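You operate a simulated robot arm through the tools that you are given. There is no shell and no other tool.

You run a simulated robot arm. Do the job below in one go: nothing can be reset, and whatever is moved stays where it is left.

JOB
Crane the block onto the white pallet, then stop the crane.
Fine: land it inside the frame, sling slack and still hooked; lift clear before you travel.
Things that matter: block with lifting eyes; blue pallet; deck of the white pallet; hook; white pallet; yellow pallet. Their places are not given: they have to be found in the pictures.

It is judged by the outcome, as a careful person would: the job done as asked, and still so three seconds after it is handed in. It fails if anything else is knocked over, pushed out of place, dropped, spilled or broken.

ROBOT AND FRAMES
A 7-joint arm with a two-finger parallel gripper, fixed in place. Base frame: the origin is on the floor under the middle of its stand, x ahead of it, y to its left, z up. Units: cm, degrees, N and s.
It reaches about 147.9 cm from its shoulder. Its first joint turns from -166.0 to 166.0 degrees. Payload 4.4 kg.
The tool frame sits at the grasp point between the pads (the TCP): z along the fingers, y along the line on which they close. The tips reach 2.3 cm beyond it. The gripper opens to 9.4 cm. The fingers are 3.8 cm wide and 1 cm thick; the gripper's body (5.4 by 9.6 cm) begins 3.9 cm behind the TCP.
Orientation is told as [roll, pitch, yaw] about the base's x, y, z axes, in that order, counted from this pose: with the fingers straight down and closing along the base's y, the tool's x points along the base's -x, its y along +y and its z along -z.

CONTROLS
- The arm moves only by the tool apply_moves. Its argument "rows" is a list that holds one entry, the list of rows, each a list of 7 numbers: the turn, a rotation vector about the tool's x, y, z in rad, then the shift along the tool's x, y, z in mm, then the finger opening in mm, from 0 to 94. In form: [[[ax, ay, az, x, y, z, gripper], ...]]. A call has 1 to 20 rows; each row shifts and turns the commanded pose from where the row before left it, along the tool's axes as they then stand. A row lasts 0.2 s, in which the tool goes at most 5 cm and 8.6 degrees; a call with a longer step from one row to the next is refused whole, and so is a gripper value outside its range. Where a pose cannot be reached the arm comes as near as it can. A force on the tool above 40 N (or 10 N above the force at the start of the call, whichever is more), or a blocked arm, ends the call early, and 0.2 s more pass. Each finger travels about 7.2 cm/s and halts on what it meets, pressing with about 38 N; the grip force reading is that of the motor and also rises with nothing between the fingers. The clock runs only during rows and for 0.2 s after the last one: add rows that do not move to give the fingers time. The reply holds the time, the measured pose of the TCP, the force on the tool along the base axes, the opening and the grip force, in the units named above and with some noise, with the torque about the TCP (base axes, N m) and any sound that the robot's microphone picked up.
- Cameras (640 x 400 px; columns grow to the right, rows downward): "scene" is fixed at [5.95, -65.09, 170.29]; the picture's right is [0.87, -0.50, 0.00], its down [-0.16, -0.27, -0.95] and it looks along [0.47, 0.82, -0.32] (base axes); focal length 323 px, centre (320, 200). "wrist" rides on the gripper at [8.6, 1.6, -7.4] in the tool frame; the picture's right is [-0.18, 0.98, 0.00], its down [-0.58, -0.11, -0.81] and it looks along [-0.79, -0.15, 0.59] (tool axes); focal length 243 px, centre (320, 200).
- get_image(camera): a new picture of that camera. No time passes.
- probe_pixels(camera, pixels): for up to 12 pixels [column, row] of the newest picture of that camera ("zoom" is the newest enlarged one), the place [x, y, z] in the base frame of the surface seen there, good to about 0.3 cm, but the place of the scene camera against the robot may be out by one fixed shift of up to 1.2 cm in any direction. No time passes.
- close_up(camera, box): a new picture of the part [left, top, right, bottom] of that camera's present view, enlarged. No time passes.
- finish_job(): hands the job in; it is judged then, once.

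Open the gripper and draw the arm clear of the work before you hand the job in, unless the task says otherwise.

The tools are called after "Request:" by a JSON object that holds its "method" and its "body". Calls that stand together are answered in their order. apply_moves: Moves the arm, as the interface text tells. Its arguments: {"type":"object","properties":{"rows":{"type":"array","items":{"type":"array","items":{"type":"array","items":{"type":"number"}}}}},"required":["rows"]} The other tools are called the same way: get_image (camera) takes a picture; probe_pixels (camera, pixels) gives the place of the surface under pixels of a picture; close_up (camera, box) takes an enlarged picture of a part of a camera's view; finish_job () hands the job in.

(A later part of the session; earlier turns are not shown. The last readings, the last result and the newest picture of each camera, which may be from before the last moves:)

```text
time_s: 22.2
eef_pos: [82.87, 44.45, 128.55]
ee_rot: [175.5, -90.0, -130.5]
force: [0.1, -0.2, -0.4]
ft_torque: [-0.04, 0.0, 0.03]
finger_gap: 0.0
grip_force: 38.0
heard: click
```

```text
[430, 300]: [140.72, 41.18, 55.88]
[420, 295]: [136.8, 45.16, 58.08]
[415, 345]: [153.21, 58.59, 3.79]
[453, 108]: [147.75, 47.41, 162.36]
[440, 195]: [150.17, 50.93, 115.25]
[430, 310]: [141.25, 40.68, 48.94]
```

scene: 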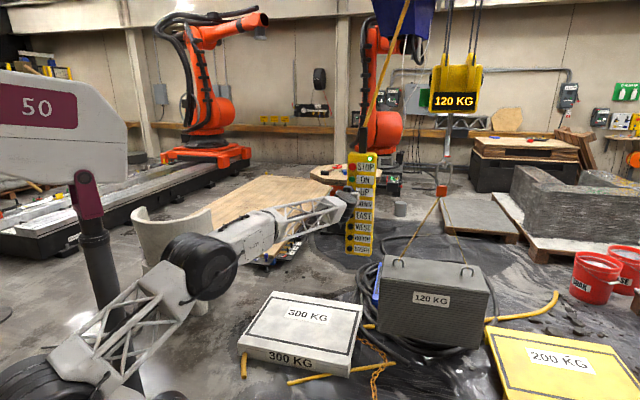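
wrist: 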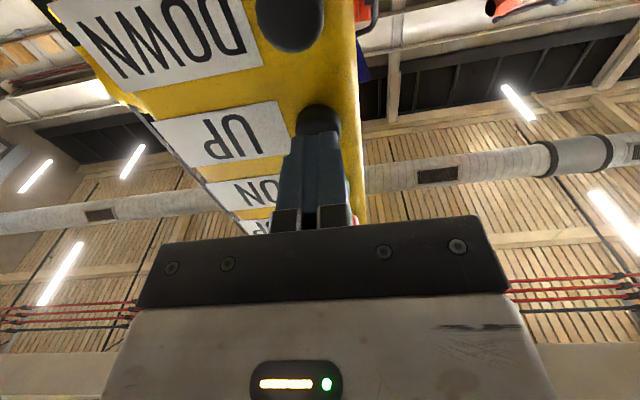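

The block bottom is now at about 27 cm. I'll back off 7 mm and go down 11 cm to EAST (z≈117.4) to find its direction with a short tap.

Request:
{"method": "apply_moves", "body": {"rows": [[[0, 0, 0, 0, 0, -7, 0], [0, 0, 0, 40, 0, 0, 0], [0, 0, 0, 40, 0, 0, 0], [0, 0, 0, 30, 0, 0, 0], [0, 0, 0, 0, 0, 0, 0]]]}}

Request:
{"method": "get_image", "body": {"camera": "wrist"}}

Request:
{"method": "get_image", "body": {"camera": "scene"}}

```text
time_s: 23.4
eef_pos: [82.53, 43.87, 117.27]
ee_rot: [-178.0, -89.9, -137.0]
force: [-0.3, -0.2, -0.4]
ft_torque: [0.01, 0.01, -0.02]
finger_gap: 0.0
grip_force: 37.9
```

```text
taken
```

wrist: 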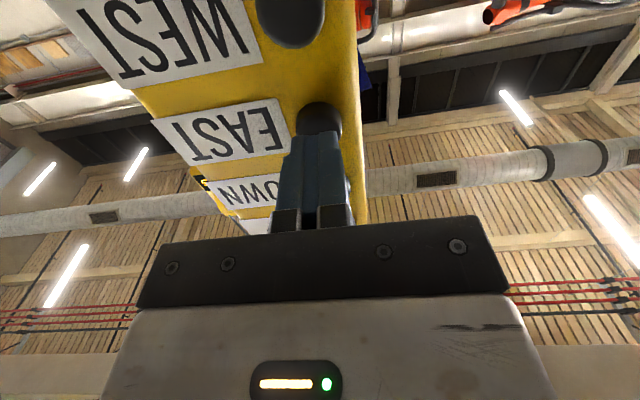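

```text
taken
```

scene: 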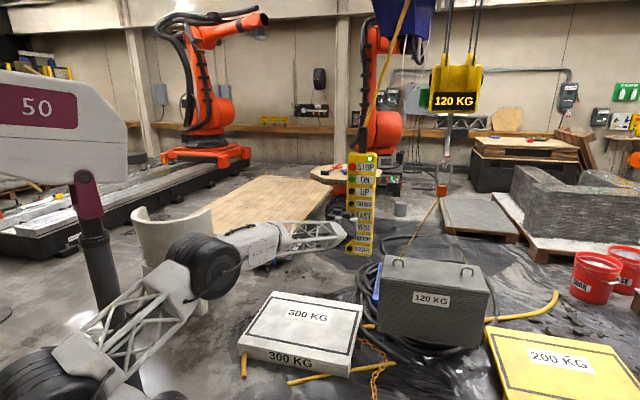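

The fingertip is in front of EAST (wrist label at (225,135), button at (318,118)). I'll tap it for about 0.4 s, release, and look.

Request:
{"method": "apply_moves", "body": {"rows": [[[0, 0, 0, 0, 0, 10, 0], [0, 0, 0, 0, 0, 5, 0], [0, 0, 0, 0, 0, 0, 0], [0, 0, 0, 0, 0, -8, 0], [0, 0, 0, 0, 0, 0, 0]]]}}

Request:
{"method": "get_image", "body": {"camera": "scene"}}

Request:
{"method": "probe_pixels", "body": {"camera": "scene", "pixels": [[430, 300], [453, 100], [440, 195], [455, 108]]}}

```text
time_s: 24.6
eef_pos: [82.84, 44.43, 117.37]
ee_rot: [-177.5, -89.9, -137.4]
force: [0.6, 0.1, 0.1]
ft_torque: [-0.03, 0.02, -0.02]
finger_gap: 0.0
grip_force: 37.6
heard: click
```

```text
taken
```

scene: 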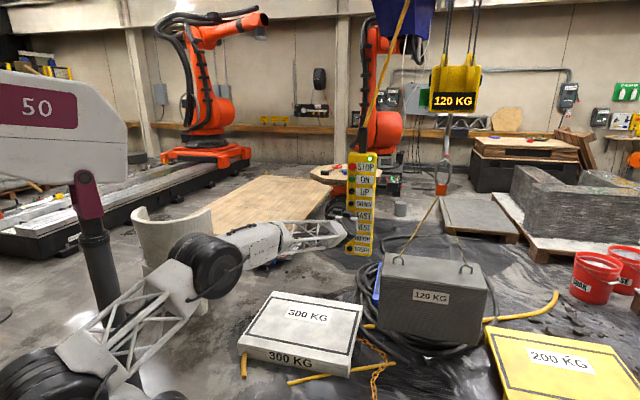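

```text
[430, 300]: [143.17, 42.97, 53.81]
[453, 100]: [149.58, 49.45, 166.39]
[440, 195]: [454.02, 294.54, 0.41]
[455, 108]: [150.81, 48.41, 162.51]
```

EAST moved the load about 3 cm along (+0.7,+0.7): the front face's x+y went from 181.9 to 186.1. NORTH should then be along (-0.7,+0.7), toward the white pallet. I'll move the finger down 11 cm to NORTH (z≈106.4).

Request:
{"method": "apply_moves", "body": {"rows": [[[0, 0, 0, 0, 0, -7, 0], [0, 0, 0, 40, 0, 0, 0], [0, 0, 0, 40, 0, 0, 0], [0, 0, 0, 30, 0, 0, 0], [0, 0, 0, 0, 0, 0, 0]]]}}

Request:
{"method": "get_image", "body": {"camera": "wrist"}}

Request:
{"method": "get_image", "body": {"camera": "scene"}}

Request:
{"method": "close_up", "body": {"camera": "scene", "box": [360, 230, 500, 370]}}

Request:
{"method": "probe_pixels", "body": {"camera": "zoom", "pixels": [[300, 110], [200, 75], [460, 115], [300, 85], [320, 160], [180, 130], [470, 150], [350, 90], [200, 65], [430, 100]]}}

```text
time_s: 25.8
eef_pos: [82.46, 43.87, 106.41]
ee_rot: [-170.9, -89.9, -144.3]
force: [0.6, 1.3, 0.2]
ft_torque: [-0.02, 0.02, 0.0]
finger_gap: 0.0
grip_force: 37.4
```

```text
taken
```

wrist: 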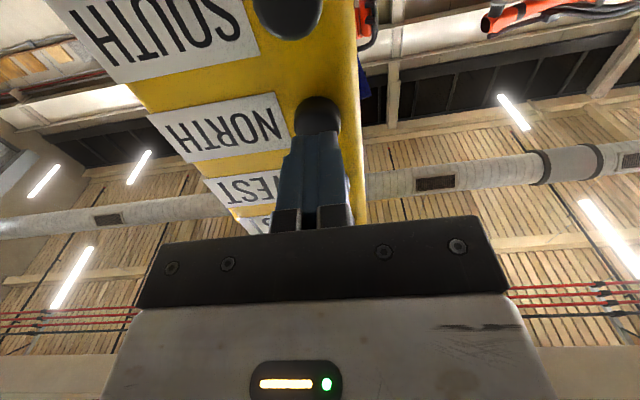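

```text
taken
```

scene: 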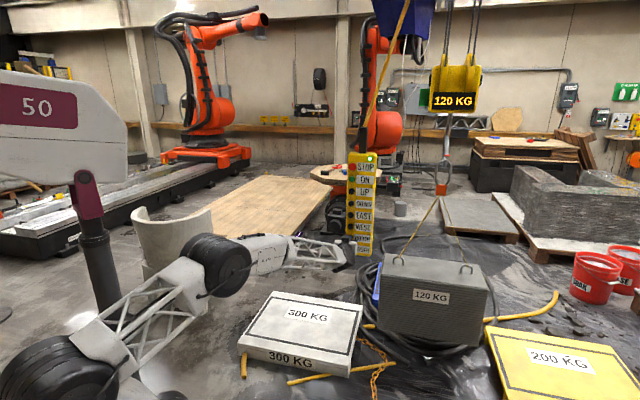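

```text
2.86 times, centred on (430, 300) of scene
```

zoom: 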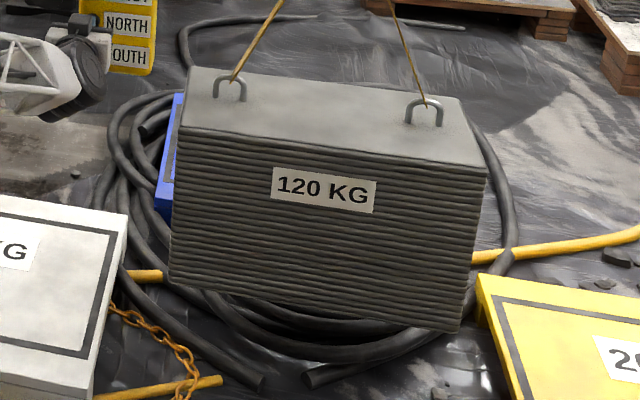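

```text
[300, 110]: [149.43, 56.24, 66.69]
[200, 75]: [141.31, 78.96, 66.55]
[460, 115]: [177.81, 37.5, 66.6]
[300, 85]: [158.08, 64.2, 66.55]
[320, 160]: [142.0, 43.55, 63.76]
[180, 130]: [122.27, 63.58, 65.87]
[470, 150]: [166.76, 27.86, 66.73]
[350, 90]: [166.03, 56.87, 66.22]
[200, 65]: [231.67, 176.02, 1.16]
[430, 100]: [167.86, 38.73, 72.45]
```

The block's top is at z≈66.6, so its bottom is about 26.5. The block's centre is at n≈144.5, u≈71, and the frame's centre is at n≈143.1, u≈-11, so about 82 cm of NORTH travel is needed. Before that I'll check that the arm's links stay clear of the load's path.

Request:
{"method": "probe_pixels", "body": {"camera": "scene", "pixels": [[220, 265], [190, 285], [250, 250], [300, 250], [335, 252], [150, 310], [230, 240], [60, 365], [275, 235], [155, 240], [200, 215], [110, 340]]}}

Request:
{"method": "apply_moves", "body": {"rows": [[[0, 0, 0, 0, 0, 10, 0], [0, 0, 0, 0, 0, 5, 0], [0, 0, 0, 0, 0, 0, 0], [0, 0, 0, 0, 0, -8, 0], [0, 0, 0, 0, 0, 0, 0]]]}}

Request:
{"method": "get_image", "body": {"camera": "scene"}}

Request:
{"method": "close_up", "body": {"camera": "scene", "box": [360, 230, 500, 370]}}

Request:
{"method": "probe_pixels", "body": {"camera": "zoom", "pixels": [[300, 110], [200, 75], [460, 115], [180, 130], [470, 150]]}}

```text
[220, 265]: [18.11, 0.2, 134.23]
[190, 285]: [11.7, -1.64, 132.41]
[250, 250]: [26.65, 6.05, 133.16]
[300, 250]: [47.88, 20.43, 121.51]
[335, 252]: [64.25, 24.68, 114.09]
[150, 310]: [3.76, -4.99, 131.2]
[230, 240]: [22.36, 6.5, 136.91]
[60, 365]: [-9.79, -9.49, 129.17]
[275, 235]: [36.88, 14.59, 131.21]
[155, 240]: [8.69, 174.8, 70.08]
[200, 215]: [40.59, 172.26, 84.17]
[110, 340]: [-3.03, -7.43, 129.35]
```

```text
time_s: 27.0
eef_pos: [82.83, 44.34, 106.4]
ee_rot: [-179.4, -89.9, -135.8]
force: [-0.2, 0.3, -0.7]
ft_torque: [-0.03, 0.01, -0.02]
finger_gap: 0.01
grip_force: 38.1
heard: click
```

```text
taken
```

scene: 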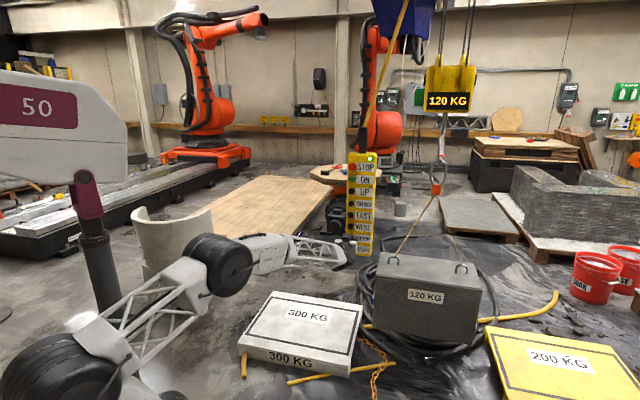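

```text
2.86 times, centred on (430, 300) of scene
```

zoom: 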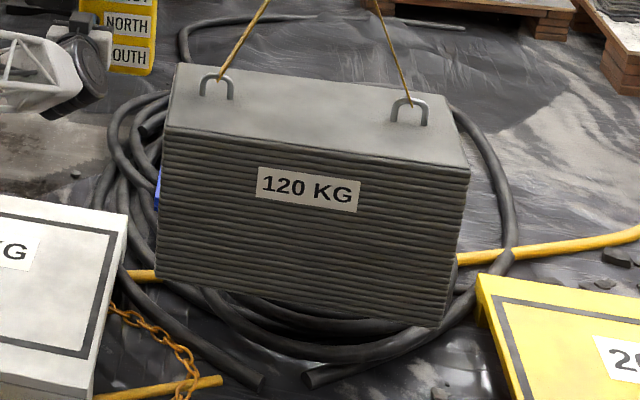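

```text
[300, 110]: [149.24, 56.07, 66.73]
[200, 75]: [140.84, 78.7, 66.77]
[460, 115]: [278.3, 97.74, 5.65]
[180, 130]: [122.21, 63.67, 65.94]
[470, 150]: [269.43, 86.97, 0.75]
```

NORTH moves the load toward the white pallet at about 7 cm/s, parallel to the long axis. The arm is clear, with all links at n<93. I'll hold NORTH for about 3 s and re-measure.

Request:
{"method": "apply_moves", "body": {"rows": [[[0, 0, 0, 0, 0, 8, 0], [0, 0, 0, 0, 0, 0, 0], [0, 0, 0, 0, 0, 0, 0], [0, 0, 0, 0, 0, 0, 0], [0, 0, 0, 0, 0, 0, 0], [0, 0, 0, 0, 0, 0, 0], [0, 0, 0, 0, 0, 0, 0], [0, 0, 0, 0, 0, 0, 0], [0, 0, 0, 0, 0, 0, 0], [0, 0, 0, 0, 0, 0, 0], [0, 0, 0, 0, 0, 0, 0], [0, 0, 0, 0, 0, 0, 0], [0, 0, 0, 0, 0, 0, 0], [0, 0, 0, 0, 0, 0, 0], [0, 0, 0, 0, 0, 0, 0], [0, 0, 0, 0, 0, -8, 0], [0, 0, 0, 0, 0, 0, 0]]]}}

Request:
{"method": "get_image", "body": {"camera": "scene"}}

Request:
{"method": "close_up", "body": {"camera": "scene", "box": [300, 230, 460, 370]}}

```text
time_s: 30.6
eef_pos: [82.96, 44.42, 106.38]
ee_rot: [-174.8, -89.9, -140.0]
force: [0.4, -0.4, 0.1]
ft_torque: [0.01, -0.03, 0.0]
finger_gap: 0.0
grip_force: 38.2
heard: click
```

```text
taken
```

scene: 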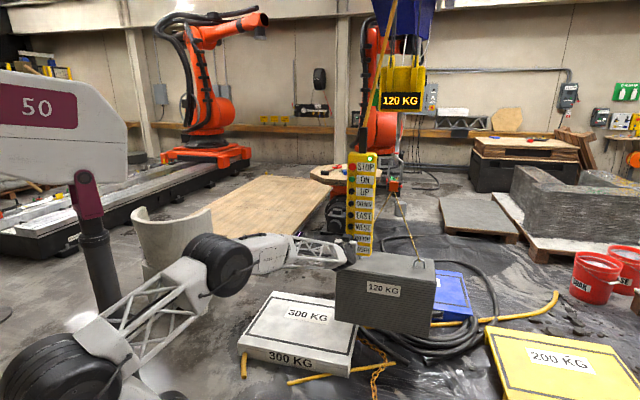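

```text
2.86 times, centred on (380, 300) of scene
```

zoom: 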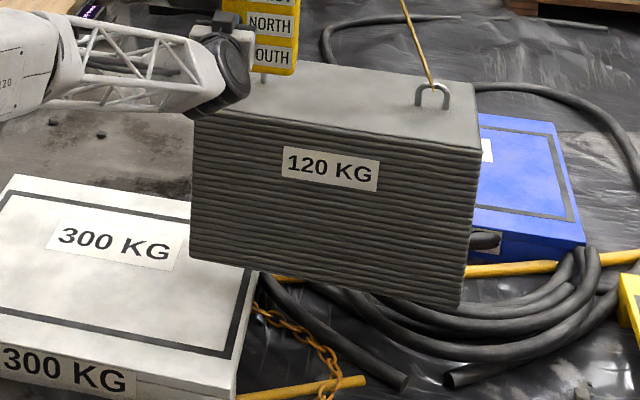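

The load has traveled left and hangs steady. I'll probe its right end to measure the travel.

Request:
{"method": "probe_pixels", "body": {"camera": "zoom", "pixels": [[470, 152], [472, 165], [460, 290], [197, 130], [330, 130], [330, 100], [462, 95], [195, 250], [330, 170], [300, 70]]}}

Request:
{"method": "probe_pixels", "body": {"camera": "scene", "pixels": [[402, 101], [395, 185], [386, 101], [419, 101]]}}

```text
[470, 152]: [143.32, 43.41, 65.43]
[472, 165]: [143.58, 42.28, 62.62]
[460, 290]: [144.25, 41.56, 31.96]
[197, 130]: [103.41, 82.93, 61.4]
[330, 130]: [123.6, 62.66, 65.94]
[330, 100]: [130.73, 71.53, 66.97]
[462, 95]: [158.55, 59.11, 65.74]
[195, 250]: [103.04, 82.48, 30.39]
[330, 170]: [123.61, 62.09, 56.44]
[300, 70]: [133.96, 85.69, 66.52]
```

```text
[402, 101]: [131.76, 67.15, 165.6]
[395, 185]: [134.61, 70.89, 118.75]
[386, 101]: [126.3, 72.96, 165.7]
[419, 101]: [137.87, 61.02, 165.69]
```

The block centre is at u≈43–45 while the hook is at u≈45.5, so it may be swinging slightly. I'll wait 1 s and measure again to check.

Request:
{"method": "apply_moves", "body": {"rows": [[[0, 0, 0, 0, 0, 0, 0], [0, 0, 0, 0, 0, 0, 0], [0, 0, 0, 0, 0, 0, 0], [0, 0, 0, 0, 0, 0, 0]]]}}

Request:
{"method": "get_image", "body": {"camera": "scene"}}

Request:
{"method": "close_up", "body": {"camera": "scene", "box": [300, 230, 460, 370]}}

Request:
{"method": "probe_pixels", "body": {"camera": "zoom", "pixels": [[470, 152], [472, 165], [460, 290], [197, 130], [195, 250], [330, 170]]}}

Request:
{"method": "probe_pixels", "body": {"camera": "scene", "pixels": [[402, 101], [395, 185], [386, 101], [419, 101]]}}

```text
time_s: 31.6
eef_pos: [82.91, 44.41, 106.36]
ee_rot: [-178.4, -89.9, -136.5]
force: [0.3, 0.4, 0.3]
ft_torque: [0.02, 0.01, -0.03]
finger_gap: 0.0
grip_force: 37.9
```

```text
taken
```

scene: 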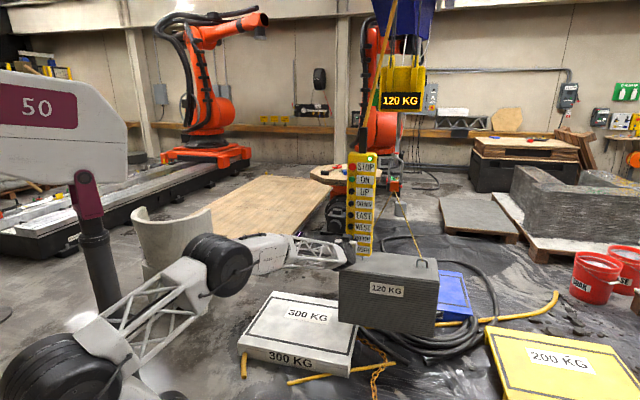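

```text
2.86 times, centred on (380, 300) of scene
```

zoom: 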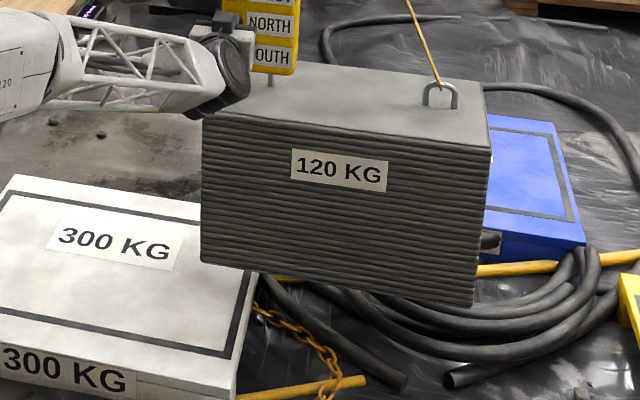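

```text
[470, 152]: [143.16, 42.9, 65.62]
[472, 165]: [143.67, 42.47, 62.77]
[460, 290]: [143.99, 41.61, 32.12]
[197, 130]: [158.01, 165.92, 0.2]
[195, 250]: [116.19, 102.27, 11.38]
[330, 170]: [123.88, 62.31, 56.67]
```

```text
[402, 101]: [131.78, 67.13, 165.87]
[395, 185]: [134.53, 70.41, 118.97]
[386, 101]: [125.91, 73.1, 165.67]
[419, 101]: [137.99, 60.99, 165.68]
```

There is a mild swing of about ±2 cm with the hook itself still at u≈45. About 56 cm of NORTH travel is left, so I'll hold NORTH another ~3.6 s.

Request:
{"method": "apply_moves", "body": {"rows": [[[0, 0, 0, 0, 0, 8, 0], [0, 0, 0, 0, 0, 0, 0], [0, 0, 0, 0, 0, 0, 0], [0, 0, 0, 0, 0, 0, 0], [0, 0, 0, 0, 0, 0, 0], [0, 0, 0, 0, 0, 0, 0], [0, 0, 0, 0, 0, 0, 0], [0, 0, 0, 0, 0, 0, 0], [0, 0, 0, 0, 0, 0, 0], [0, 0, 0, 0, 0, 0, 0], [0, 0, 0, 0, 0, 0, 0], [0, 0, 0, 0, 0, 0, 0], [0, 0, 0, 0, 0, 0, 0], [0, 0, 0, 0, 0, 0, 0], [0, 0, 0, 0, 0, 0, 0], [0, 0, 0, 0, 0, 0, 0], [0, 0, 0, 0, 0, 0, 0], [0, 0, 0, 0, 0, 0, 0], [0, 0, 0, 0, 0, -8, 0], [0, 0, 0, 0, 0, 0, 0]]]}}

Request:
{"method": "get_image", "body": {"camera": "scene"}}

Request:
{"method": "close_up", "body": {"camera": "scene", "box": [220, 70, 420, 380]}}

```text
time_s: 35.8
eef_pos: [82.97, 44.51, 106.44]
ee_rot: [171.1, -90.0, -126.0]
force: [-0.5, 0.1, -1.0]
ft_torque: [0.02, 0.02, 0.01]
finger_gap: 0.0
grip_force: 38.4
heard: click
```

```text
taken
```

scene: 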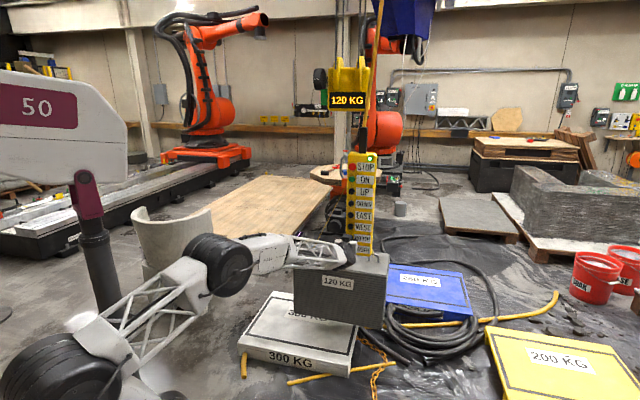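

```text
1.29 times, centred on (320, 225) of scene
```

zoom: 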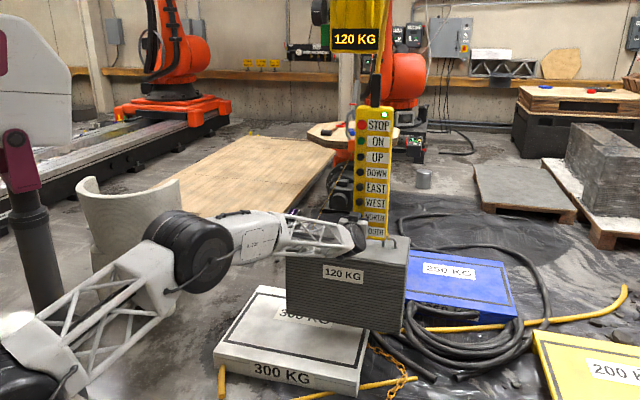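

The load is approaching the white pallet, at clear height. I'll measure the hook and block position now.

Request:
{"method": "probe_pixels", "body": {"camera": "scene", "pixels": [[347, 100], [332, 100], [363, 100], [298, 280], [298, 310], [376, 300], [378, 320], [340, 300], [345, 320]]}}

Request:
{"method": "close_up", "body": {"camera": "scene", "box": [230, 240, 410, 390]}}

```text
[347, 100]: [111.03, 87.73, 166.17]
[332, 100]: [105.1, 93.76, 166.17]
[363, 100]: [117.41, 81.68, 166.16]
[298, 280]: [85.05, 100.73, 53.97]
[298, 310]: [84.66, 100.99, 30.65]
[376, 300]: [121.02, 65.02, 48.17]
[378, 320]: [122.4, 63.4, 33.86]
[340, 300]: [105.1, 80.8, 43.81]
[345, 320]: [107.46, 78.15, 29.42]
```

```text
2.67 times, centred on (320, 315) of scene
```

zoom: 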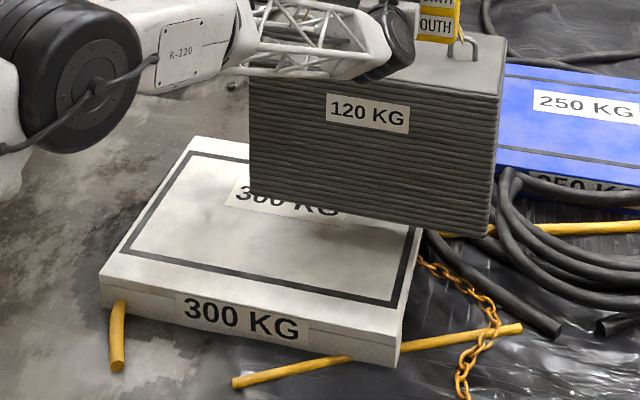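

The hook's display is at u≈16.5 and about 27 cm of travel remains, at ~8 cm/s. I'll hold NORTH about 3.2 s, then let it settle.

Request:
{"method": "apply_moves", "body": {"rows": [[[0, 0, 0, 0, 0, 8, 0], [0, 0, 0, 0, 0, 0, 0], [0, 0, 0, 0, 0, 0, 0], [0, 0, 0, 0, 0, 0, 0], [0, 0, 0, 0, 0, 0, 0], [0, 0, 0, 0, 0, 0, 0], [0, 0, 0, 0, 0, 0, 0], [0, 0, 0, 0, 0, 0, 0], [0, 0, 0, 0, 0, 0, 0], [0, 0, 0, 0, 0, 0, 0], [0, 0, 0, 0, 0, 0, 0], [0, 0, 0, 0, 0, 0, 0], [0, 0, 0, 0, 0, 0, 0], [0, 0, 0, 0, 0, 0, 0], [0, 0, 0, 0, 0, 0, 0], [0, 0, 0, 0, 0, 0, 0], [0, 0, 0, 0, 0, -8, 0], [0, 0, 0, 0, 0, 0, 0]]]}}

Request:
{"method": "get_image", "body": {"camera": "scene"}}

Request:
{"method": "close_up", "body": {"camera": "scene", "box": [200, 210, 400, 390]}}

```text
time_s: 39.6
eef_pos: [82.86, 44.44, 106.39]
ee_rot: [-174.8, -90.0, -140.3]
force: [0.5, -0.3, 0.1]
ft_torque: [0.02, 0.02, 0.02]
finger_gap: 0.01
grip_force: 37.9
heard: click
```

```text
taken
```

scene: 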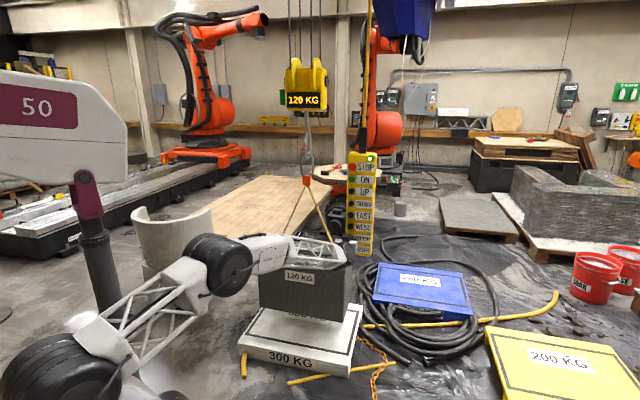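

```text
2.22 times, centred on (300, 300) of scene
```

zoom: 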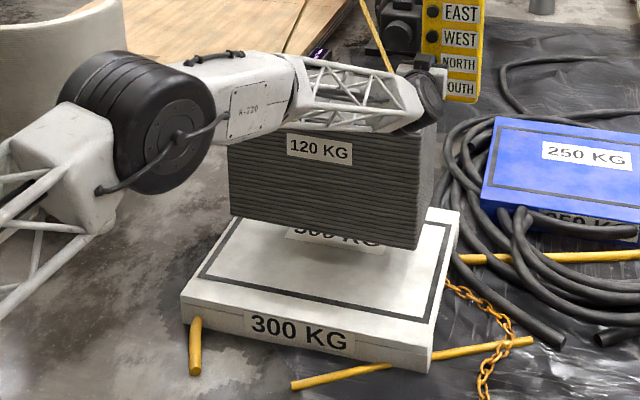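

The block is over the white pallet with clear height. I'll let it settle 2 s and then measure the display and the block's lower corners.

Request:
{"method": "apply_moves", "body": {"rows": [[[0, 0, 0, 0, 0, -7, 0], [0, 0, 0, 0, 0, 0, 0], [0, 0, 0, 0, 0, 0, 0], [0, 0, 0, 0, 0, 0, 0], [0, 0, 0, 0, 0, 0, 0], [0, 0, 0, 0, 0, 0, 0], [0, 0, 0, 0, 0, 0, 0], [0, 0, 0, 0, 0, 0, 0], [0, 0, 0, 0, 0, 0, 0]]]}}

Request:
{"method": "get_image", "body": {"camera": "scene"}}

Request:
{"method": "close_up", "body": {"camera": "scene", "box": [200, 210, 400, 390]}}

Request:
{"method": "probe_pixels", "body": {"camera": "zoom", "pixels": [[235, 205], [235, 170], [412, 240], [415, 200], [430, 200], [320, 200], [300, 215], [380, 230], [228, 155], [428, 150]]}}

Request:
{"method": "probe_pixels", "body": {"camera": "scene", "pixels": [[303, 100], [288, 100], [320, 100], [307, 180]]}}

```text
time_s: 41.6
eef_pos: [82.6, 44.03, 106.41]
ee_rot: [-177.5, -89.9, -137.5]
force: [0.3, -0.8, -0.1]
ft_torque: [0.01, 0.0, -0.01]
finger_gap: 0.0
grip_force: 37.6
```

```text
taken
```

scene: 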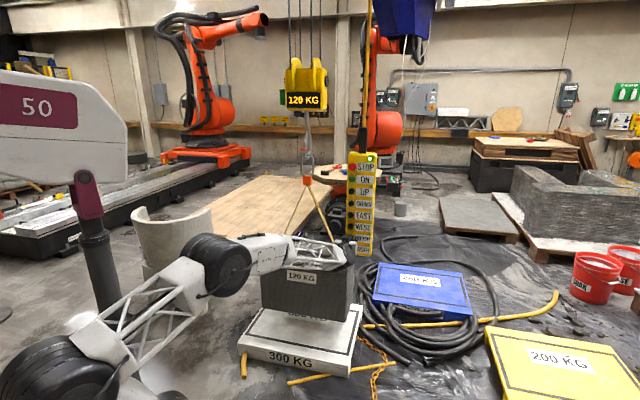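

```text
2.22 times, centred on (300, 300) of scene
```

zoom: 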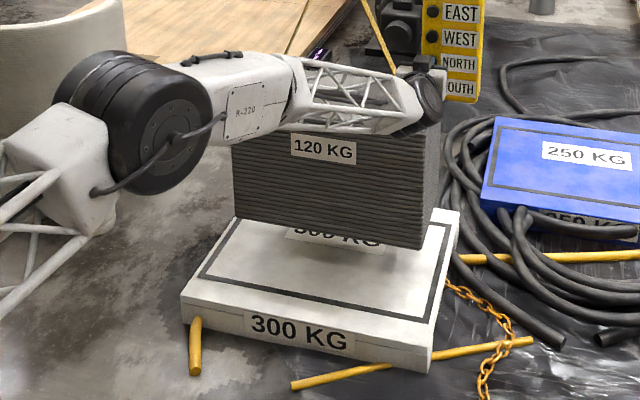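

```text
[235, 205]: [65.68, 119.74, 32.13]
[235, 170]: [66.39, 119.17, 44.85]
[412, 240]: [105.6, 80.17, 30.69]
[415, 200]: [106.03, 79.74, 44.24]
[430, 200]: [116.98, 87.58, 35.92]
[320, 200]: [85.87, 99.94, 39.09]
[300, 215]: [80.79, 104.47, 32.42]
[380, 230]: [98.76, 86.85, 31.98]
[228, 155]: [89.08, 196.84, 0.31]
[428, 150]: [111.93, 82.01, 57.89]
```

```text
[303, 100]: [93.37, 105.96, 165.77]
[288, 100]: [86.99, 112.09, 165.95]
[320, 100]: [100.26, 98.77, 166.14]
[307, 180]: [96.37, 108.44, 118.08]
```

The block spans u≈-38.7…21.0 (centre -8.9) and the frame interior is about -45.6…23.2 (centre -11.2). The n margins are 6–9 cm, which is good. One more NORTH tap of about 2.5–3 cm centres it.

Request:
{"method": "apply_moves", "body": {"rows": [[[0, 0, 0, 0, 0, 10, 0], [0, 0, 0, 0, 0, 5, 0], [0, 0, 0, 0, 0, 0, 0], [0, 0, 0, 0, 0, -15, 0], [0, 0, 0, 0, 0, 0, 0], [0, 0, 0, 0, 0, 0, 0], [0, 0, 0, 0, 0, 0, 0], [0, 0, 0, 0, 0, 0, 0], [0, 0, 0, 0, 0, 0, 0], [0, 0, 0, 0, 0, 0, 0], [0, 0, 0, 0, 0, 0, 0], [0, 0, 0, 0, 0, 0, 0], [0, 0, 0, 0, 0, 0, 0], [0, 0, 0, 0, 0, 0, 0]]]}}

Request:
{"method": "get_image", "body": {"camera": "scene"}}

Request:
{"method": "close_up", "body": {"camera": "scene", "box": [200, 210, 400, 390]}}

Request:
{"method": "probe_pixels", "body": {"camera": "zoom", "pixels": [[232, 205], [232, 180], [408, 240], [415, 200], [425, 200], [423, 160], [430, 170], [300, 215], [380, 230]]}}

Request:
{"method": "probe_pixels", "body": {"camera": "scene", "pixels": [[303, 100], [298, 100], [302, 178], [301, 180]]}}

```text
time_s: 44.6
eef_pos: [82.52, 43.99, 106.43]
ee_rot: [-177.2, -90.0, -137.8]
force: [0.0, -0.2, 0.4]
ft_torque: [-0.03, 0.05, 0.0]
finger_gap: 0.0
grip_force: 37.8
heard: click
```

```text
taken
```

scene: 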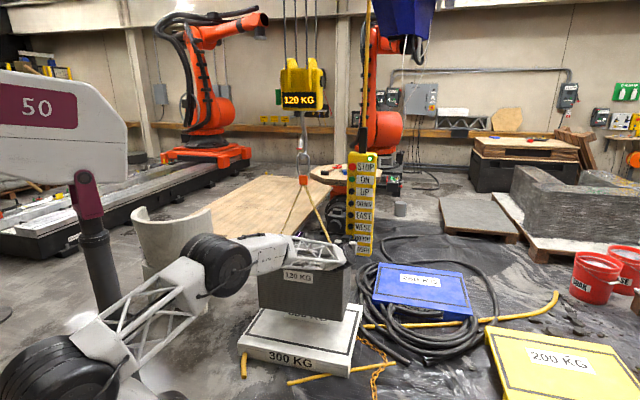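

```text
2.22 times, centred on (300, 300) of scene
```

zoom: 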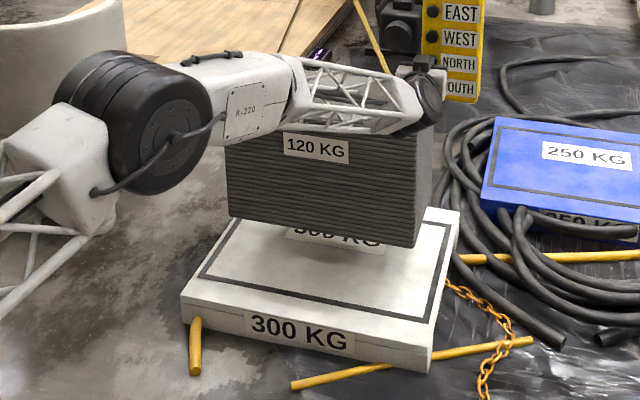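

```text
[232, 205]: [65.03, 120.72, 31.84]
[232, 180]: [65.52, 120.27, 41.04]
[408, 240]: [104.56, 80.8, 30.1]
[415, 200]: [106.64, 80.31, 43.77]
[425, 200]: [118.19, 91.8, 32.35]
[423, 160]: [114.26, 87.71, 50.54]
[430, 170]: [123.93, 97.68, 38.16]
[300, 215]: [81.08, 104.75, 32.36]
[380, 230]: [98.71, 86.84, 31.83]
```

```text
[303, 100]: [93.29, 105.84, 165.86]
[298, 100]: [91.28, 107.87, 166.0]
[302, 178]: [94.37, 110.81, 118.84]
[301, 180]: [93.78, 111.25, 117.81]
```

The block's right side is now at u≈18.7, so its centre is at u≈-11.2, matching the frame centre. I'll raise the finger 16.5 cm to the DOWN button (z≈122.9).

Request:
{"method": "apply_moves", "body": {"rows": [[[0, 0, 0, -40, 0, 0, 0], [0, 0, 0, -40, 0, 0, 0], [0, 0, 0, -40, 0, 0, 0], [0, 0, 0, -45, 0, 0, 0], [0, 0, 0, 0, 0, 0, 0], [0, 0, 0, 0, 0, 0, 0]]]}}

Request:
{"method": "get_image", "body": {"camera": "wrist"}}

Request:
{"method": "get_image", "body": {"camera": "scene"}}

Request:
{"method": "close_up", "body": {"camera": "scene", "box": [200, 210, 400, 390]}}

Request:
{"method": "probe_pixels", "body": {"camera": "zoom", "pixels": [[232, 205], [232, 180], [408, 240], [425, 200], [423, 160], [430, 170], [300, 140], [350, 120]]}}

```text
time_s: 46.0
eef_pos: [82.42, 44.0, 122.85]
ee_rot: [166.3, -89.9, -121.5]
force: [0.6, 0.2, 0.7]
ft_torque: [0.0, -0.01, 0.0]
finger_gap: 0.01
grip_force: 37.9
```

```text
taken
```

wrist: 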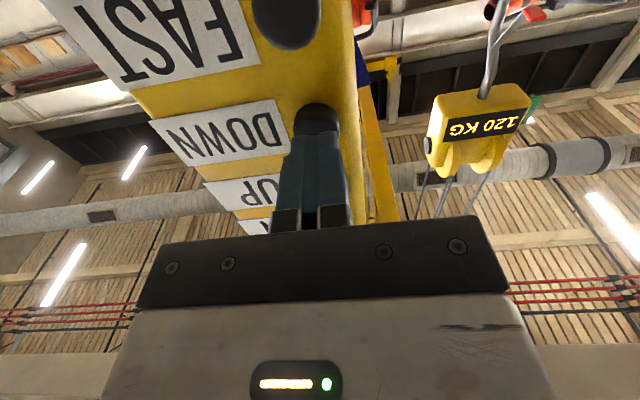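

```text
taken
```

scene: 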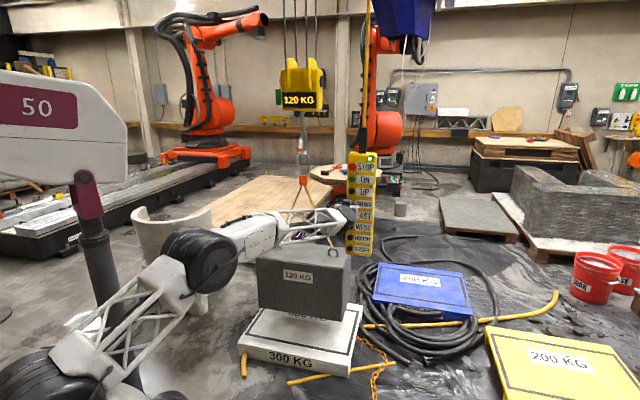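

```text
2.22 times, centred on (300, 300) of scene
```

zoom: 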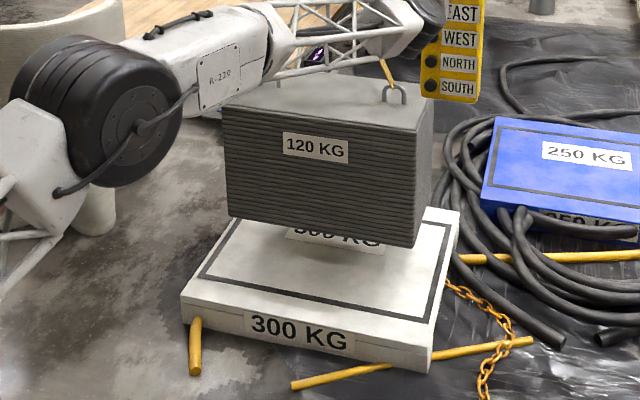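

```text
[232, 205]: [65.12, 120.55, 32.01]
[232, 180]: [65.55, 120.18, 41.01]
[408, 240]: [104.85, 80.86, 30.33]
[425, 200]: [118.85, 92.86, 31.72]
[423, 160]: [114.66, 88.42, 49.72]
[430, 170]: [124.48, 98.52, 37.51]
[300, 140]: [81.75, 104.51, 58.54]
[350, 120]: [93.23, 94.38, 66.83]
```

The block is steady above the pallet (right side at u≈18.4). The fingertip is at DOWN (wrist label at (228,135)), so I'll lower for about 1.1 s and check.

Request:
{"method": "apply_moves", "body": {"rows": [[[0, 0, 0, 0, 0, 10, 0], [0, 0, 0, 0, 0, 5, 0], [0, 0, 0, 0, 0, 0, 0], [0, 0, 0, 0, 0, 0, 0], [0, 0, 0, 0, 0, 0, 0], [0, 0, 0, 0, 0, 0, 0], [0, 0, 0, 0, 0, -8, 0], [0, 0, 0, 0, 0, 0, 0]]]}}

Request:
{"method": "get_image", "body": {"camera": "scene"}}

Request:
{"method": "close_up", "body": {"camera": "scene", "box": [200, 210, 400, 390]}}

Request:
{"method": "probe_pixels", "body": {"camera": "zoom", "pixels": [[240, 230], [232, 180], [408, 255], [425, 210], [423, 180], [300, 150], [350, 130], [300, 120]]}}

```text
time_s: 47.8
eef_pos: [82.79, 44.47, 122.87]
ee_rot: [-155.3, -89.9, -159.6]
force: [0.0, 0.6, -0.7]
ft_torque: [-0.01, 0.01, 0.0]
finger_gap: 0.0
grip_force: 37.4
heard: click
```

```text
taken
```

scene: 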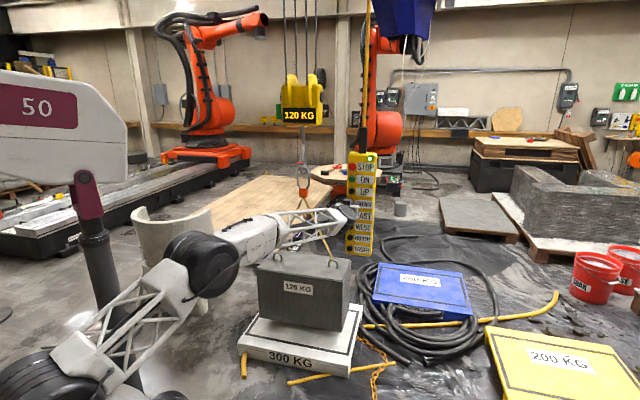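

```text
2.22 times, centred on (300, 300) of scene
```

zoom: 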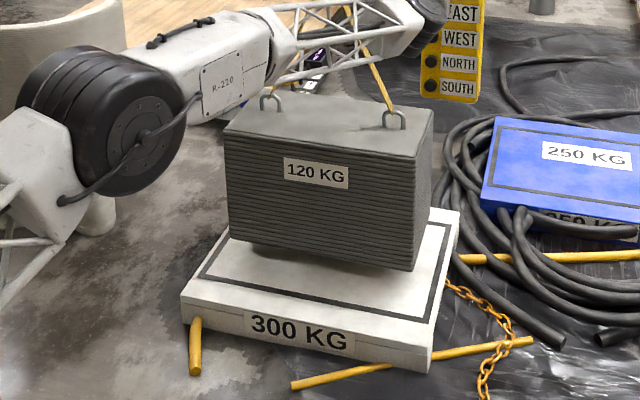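

```text
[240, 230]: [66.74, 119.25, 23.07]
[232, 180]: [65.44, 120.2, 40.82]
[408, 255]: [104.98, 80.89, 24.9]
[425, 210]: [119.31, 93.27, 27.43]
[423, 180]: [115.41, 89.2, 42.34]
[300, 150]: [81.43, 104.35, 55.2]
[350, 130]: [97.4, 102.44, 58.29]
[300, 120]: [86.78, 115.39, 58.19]
```

Lowered 8.6 cm: the top is at 58.2 and touchdown should be near 51. I'll lower by about 4.5 cm more.

Request:
{"method": "apply_moves", "body": {"rows": [[[0, 0, 0, 0, 0, 8, 0], [0, 0, 0, 0, 0, 0, 0], [0, 0, 0, 0, 0, 0, 0], [0, 0, 0, 0, 0, -8, 0], [0, 0, 0, 0, 0, 0, 0], [0, 0, 0, 0, 0, 0, 0]]]}}

Request:
{"method": "get_image", "body": {"camera": "scene"}}

Request:
{"method": "close_up", "body": {"camera": "scene", "box": [200, 210, 400, 390]}}

Request:
{"method": "probe_pixels", "body": {"camera": "zoom", "pixels": [[240, 235], [232, 180], [408, 265], [425, 220], [423, 190], [350, 140], [300, 130], [405, 270]]}}

```text
time_s: 49.2
eef_pos: [82.89, 44.44, 122.91]
ee_rot: [-179.9, -89.9, -135.1]
force: [-0.5, 0.3, 0.4]
ft_torque: [0.0, -0.04, -0.01]
finger_gap: 0.01
grip_force: 37.8
heard: click
```

```text
taken
```

scene: 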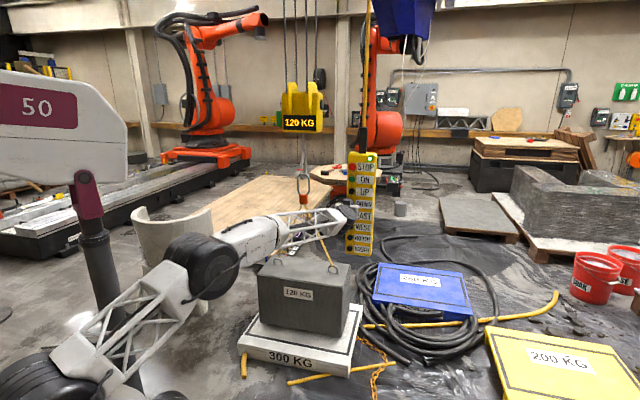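

```text
2.22 times, centred on (300, 300) of scene
```

zoom: 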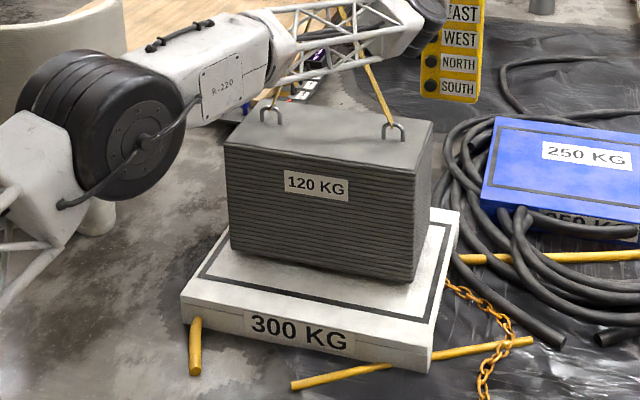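

```text
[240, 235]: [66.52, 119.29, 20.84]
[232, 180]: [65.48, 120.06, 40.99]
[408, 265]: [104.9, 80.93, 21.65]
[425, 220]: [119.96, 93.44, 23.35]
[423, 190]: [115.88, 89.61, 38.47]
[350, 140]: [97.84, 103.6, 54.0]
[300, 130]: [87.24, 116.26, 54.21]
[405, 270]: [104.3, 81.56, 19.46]
```

The top is at 54.1, about 3 cm above touchdown. I'll lower with a short tap.

Request:
{"method": "apply_moves", "body": {"rows": [[[0, 0, 0, 0, 0, 8, 0], [0, 0, 0, 0, 0, 0, 0], [0, 0, 0, 0, 0, -8, 0], [0, 0, 0, 0, 0, 0, 0], [0, 0, 0, 0, 0, 0, 0]]]}}

Request:
{"method": "get_image", "body": {"camera": "scene"}}

Request:
{"method": "close_up", "body": {"camera": "scene", "box": [200, 210, 400, 390]}}

Request:
{"method": "probe_pixels", "body": {"camera": "zoom", "pixels": [[240, 235], [408, 265], [425, 225], [423, 195], [350, 145], [300, 135], [405, 275]]}}

Request:
{"method": "close_up", "body": {"camera": "scene", "box": [260, 70, 350, 210]}}

```text
time_s: 50.4
eef_pos: [82.94, 44.55, 122.91]
ee_rot: [-177.0, -89.9, -138.0]
force: [-0.2, -0.3, -0.2]
ft_torque: [0.02, 0.0, 0.03]
finger_gap: 0.0
grip_force: 37.6
heard: click
```

```text
taken
```

scene: 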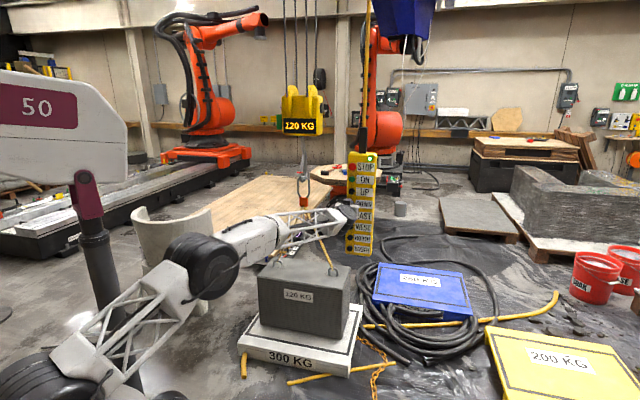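

```text
2.22 times, centred on (300, 300) of scene
```

zoom: 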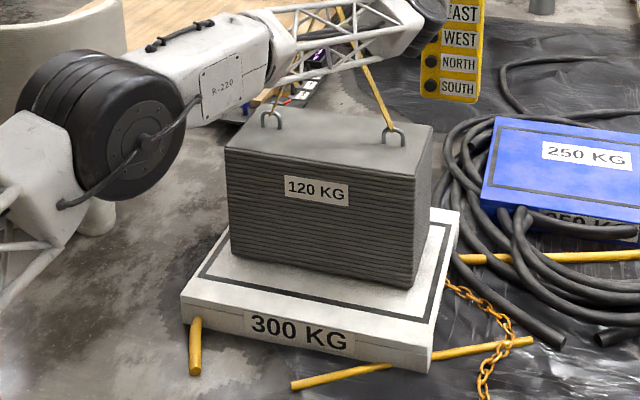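

```text
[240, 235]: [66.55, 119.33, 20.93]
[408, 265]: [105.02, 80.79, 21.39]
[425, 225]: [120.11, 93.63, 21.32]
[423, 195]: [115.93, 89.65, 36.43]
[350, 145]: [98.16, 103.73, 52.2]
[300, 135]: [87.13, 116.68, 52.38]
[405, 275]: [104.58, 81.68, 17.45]
```

```text
2.86 times, centred on (305, 140) of scene
```

zoom: 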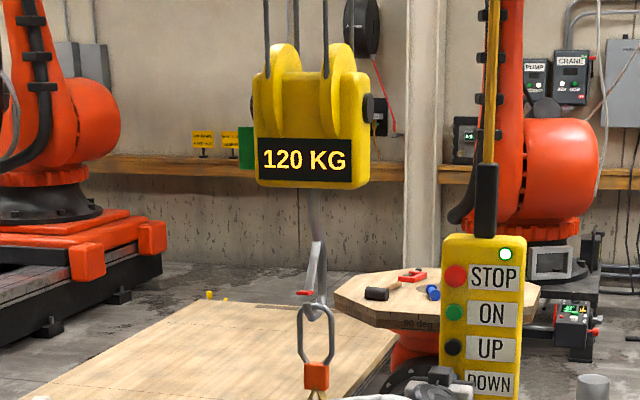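

The load still reads 120 KG and the top is at 52.3, about 1 cm above the deck. I'll tap DOWN once more.

Request:
{"method": "apply_moves", "body": {"rows": [[[0, 0, 0, 0, 0, 8, 0], [0, 0, 0, 0, 0, 0, 0], [0, 0, 0, 0, 0, -8, 0], [0, 0, 0, 0, 0, 0, 0], [0, 0, 0, 0, 0, 0, 0]]]}}

Request:
{"method": "get_image", "body": {"camera": "scene"}}

Request:
{"method": "close_up", "body": {"camera": "scene", "box": [200, 210, 400, 390]}}

Request:
{"method": "probe_pixels", "body": {"camera": "zoom", "pixels": [[240, 240], [408, 270], [425, 225], [423, 200], [350, 148], [300, 138], [405, 275]]}}

Request:
{"method": "close_up", "body": {"camera": "scene", "box": [260, 70, 350, 210]}}

```text
time_s: 51.6
eef_pos: [82.91, 44.31, 122.94]
ee_rot: [-178.8, -90.0, -136.2]
force: [0.6, -0.3, 0.2]
ft_torque: [0.0, 0.01, 0.05]
finger_gap: 0.01
grip_force: 37.9
heard: click
```

```text
taken
```

scene: 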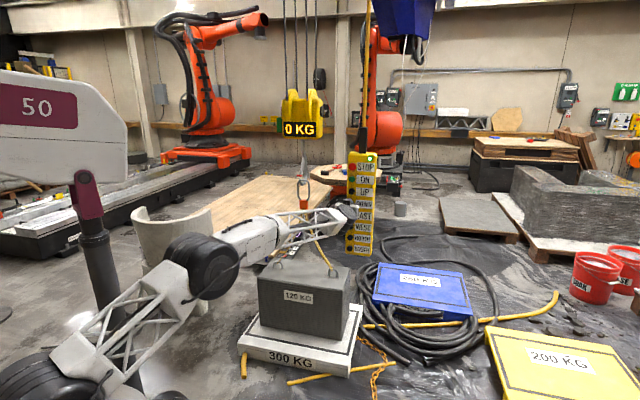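

```text
2.22 times, centred on (300, 300) of scene
```

zoom: 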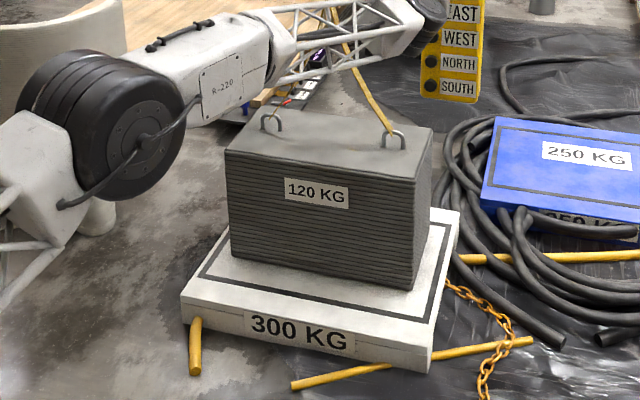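

```text
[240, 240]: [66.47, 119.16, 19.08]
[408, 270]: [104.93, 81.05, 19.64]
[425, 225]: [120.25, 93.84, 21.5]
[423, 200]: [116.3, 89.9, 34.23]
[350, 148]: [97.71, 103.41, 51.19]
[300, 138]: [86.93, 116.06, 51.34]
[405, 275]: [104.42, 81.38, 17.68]
```

```text
2.86 times, centred on (305, 140) of scene
```

zoom: 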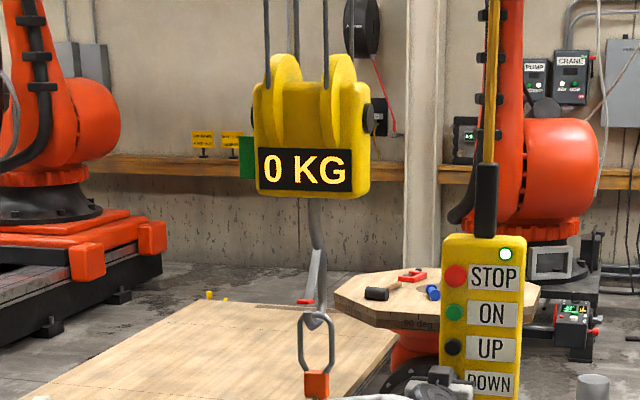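

The display reads 0 KG and the block rests on the deck inside the frame, with the sling starting to slacken. I'll lower about 4–5 cm more for definite slack; it started with about 12 cm of slack and stayed hooked.

Request:
{"method": "apply_moves", "body": {"rows": [[[0, 0, 0, 0, 0, 8, 0], [0, 0, 0, 0, 0, 0, 0], [0, 0, 0, 0, 0, 0, 0], [0, 0, 0, 0, 0, -8, 0], [0, 0, 0, 0, 0, 0, 0], [0, 0, 0, 0, 0, 0, 0]]]}}

Request:
{"method": "get_image", "body": {"camera": "scene"}}

Request:
{"method": "close_up", "body": {"camera": "scene", "box": [200, 210, 400, 390]}}

Request:
{"method": "close_up", "body": {"camera": "scene", "box": [260, 100, 370, 270]}}

```text
time_s: 53.0
eef_pos: [82.95, 44.4, 122.99]
ee_rot: [-178.6, -89.9, -136.4]
force: [0.2, -0.1, -0.2]
ft_torque: [0.0, -0.03, 0.06]
finger_gap: 0.0
grip_force: 37.9
heard: click
```

```text
taken
```

scene: 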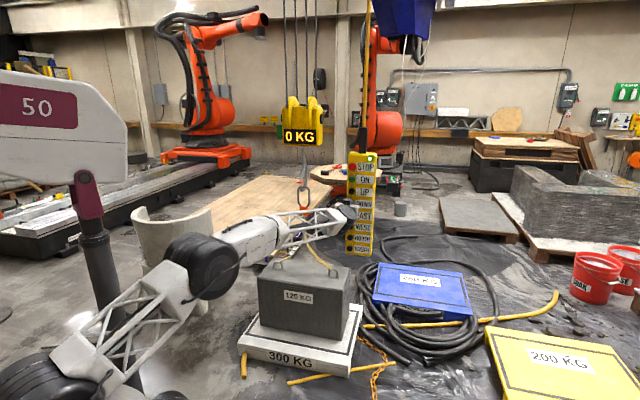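

```text
2.22 times, centred on (300, 300) of scene
```

zoom: 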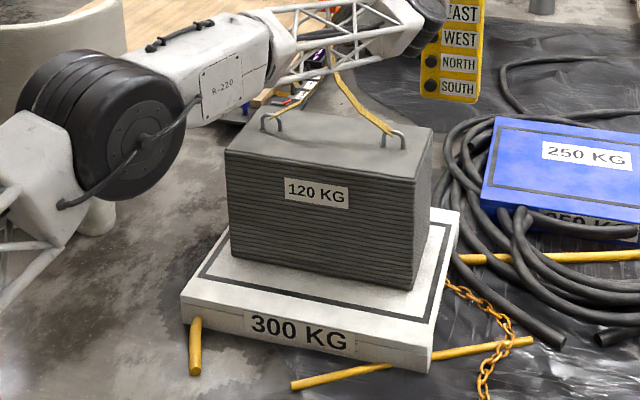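

```text
2.35 times, centred on (315, 185) of scene
```

zoom: 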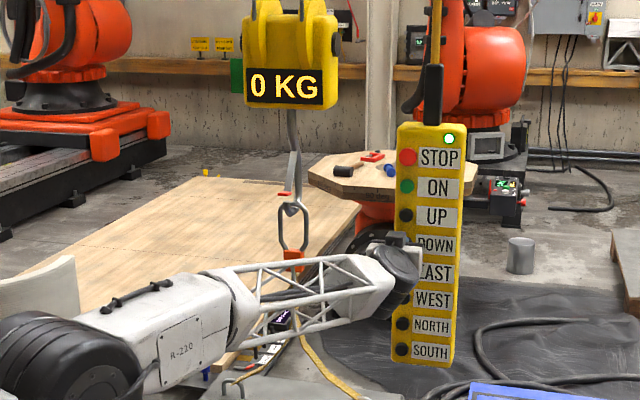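

The sling is visibly slack, still hooked, and the display reads 0 KG. I'll now go up to STOP (z≈139.4), backing off further first because its cap protrudes more.

Request:
{"method": "apply_moves", "body": {"rows": [[[0, 0, 0, 0, 0, -17, 0], [0, 0, 0, -40, 0, 0, 0], [0, 0, 0, -40, 0, 0, 0], [0, 0, 0, -40, 0, 0, 0], [0, 0, 0, -45, 0, 0, 0], [0, 0, 0, 0, 0, 0, 0], [0, 0, 0, 0, 0, 0, 0]]]}}

Request:
{"method": "get_image", "body": {"camera": "wrist"}}

Request:
{"method": "get_image", "body": {"camera": "scene"}}

Request:
{"method": "probe_pixels", "body": {"camera": "wrist", "pixels": [[318, 118], [330, 115], [325, 110], [310, 110], [338, 120]]}}

```text
time_s: 54.6
eef_pos: [81.63, 43.28, 139.4]
ee_rot: [173.9, -89.9, -129.0]
force: [-0.1, 0.2, -0.3]
ft_torque: [0.03, -0.03, 0.03]
finger_gap: 0.0
grip_force: 38.0
```

```text
taken
```

wrist: 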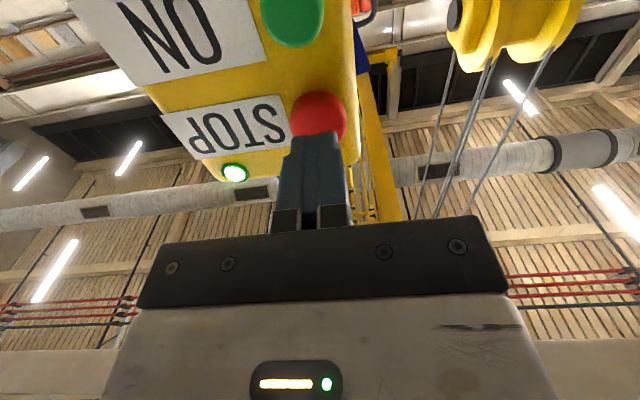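

```text
taken
```

scene: 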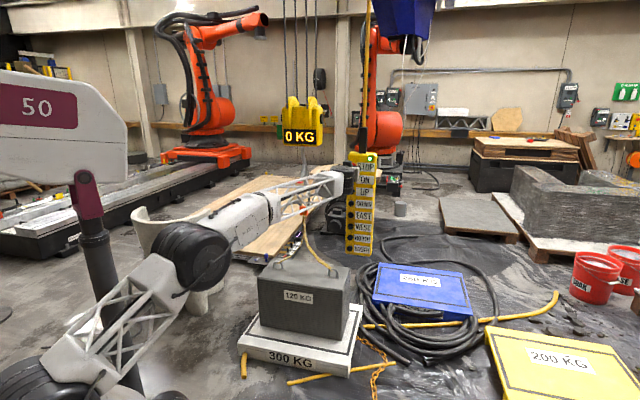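

```text
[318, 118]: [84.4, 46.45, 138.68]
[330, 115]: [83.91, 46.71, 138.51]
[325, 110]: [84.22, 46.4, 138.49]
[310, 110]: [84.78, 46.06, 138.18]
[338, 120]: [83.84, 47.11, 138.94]
```

The fingertip is in front of the red STOP cap at (320,115) in the wrist view. I'll advance 16 mm and read the force.

Request:
{"method": "apply_moves", "body": {"rows": [[[0, 0, 0, 0, 0, 10, 0], [0, 0, 0, 0, 0, 4, 0], [0, 0, 0, 0, 0, 2, 0]]]}}

Request:
{"method": "get_image", "body": {"camera": "wrist"}}

```text
time_s: 55.4
eef_pos: [82.77, 44.4, 139.38]
ee_rot: [-156.9, -90.0, -158.2]
force: [0.6, -0.6, 1.1]
ft_torque: [-0.01, 0.02, 0.02]
finger_gap: 0.0
grip_force: 37.5
```

```text
taken
```

wrist: 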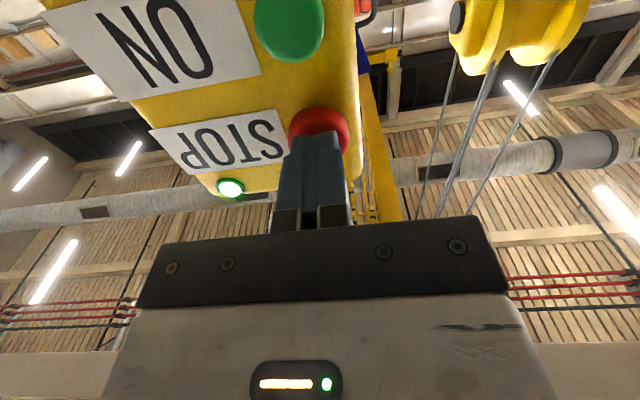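

No contact yet. I'll press on in 2 mm steps.

Request:
{"method": "apply_moves", "body": {"rows": [[[0, 0, 0, 0, 0, 2, 0], [0, 0, 0, 0, 0, 2, 0], [0, 0, 0, 0, 0, 2, 0]]]}}

Request:
{"method": "close_up", "body": {"camera": "scene", "box": [330, 140, 394, 180]}}

```text
time_s: 56.2
eef_pos: [83.32, 44.77, 139.41]
ee_rot: [175.7, -89.9, -130.7]
force: [-2.1, -1.9, -1.0]
ft_torque: [-0.06, 0.01, 0.0]
finger_gap: 0.0
grip_force: 38.2
```

```text
10.00 times, centred on (362, 160) of scene
```

zoom: 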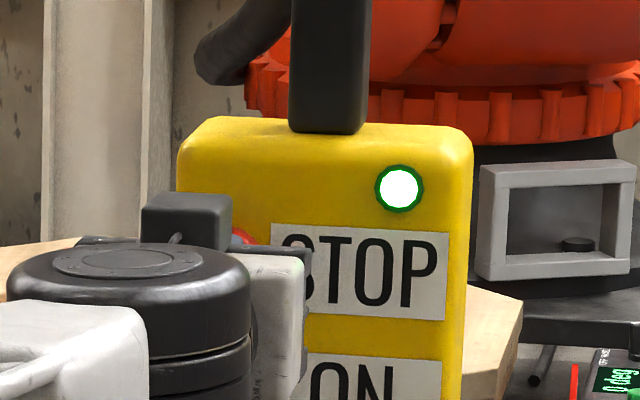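

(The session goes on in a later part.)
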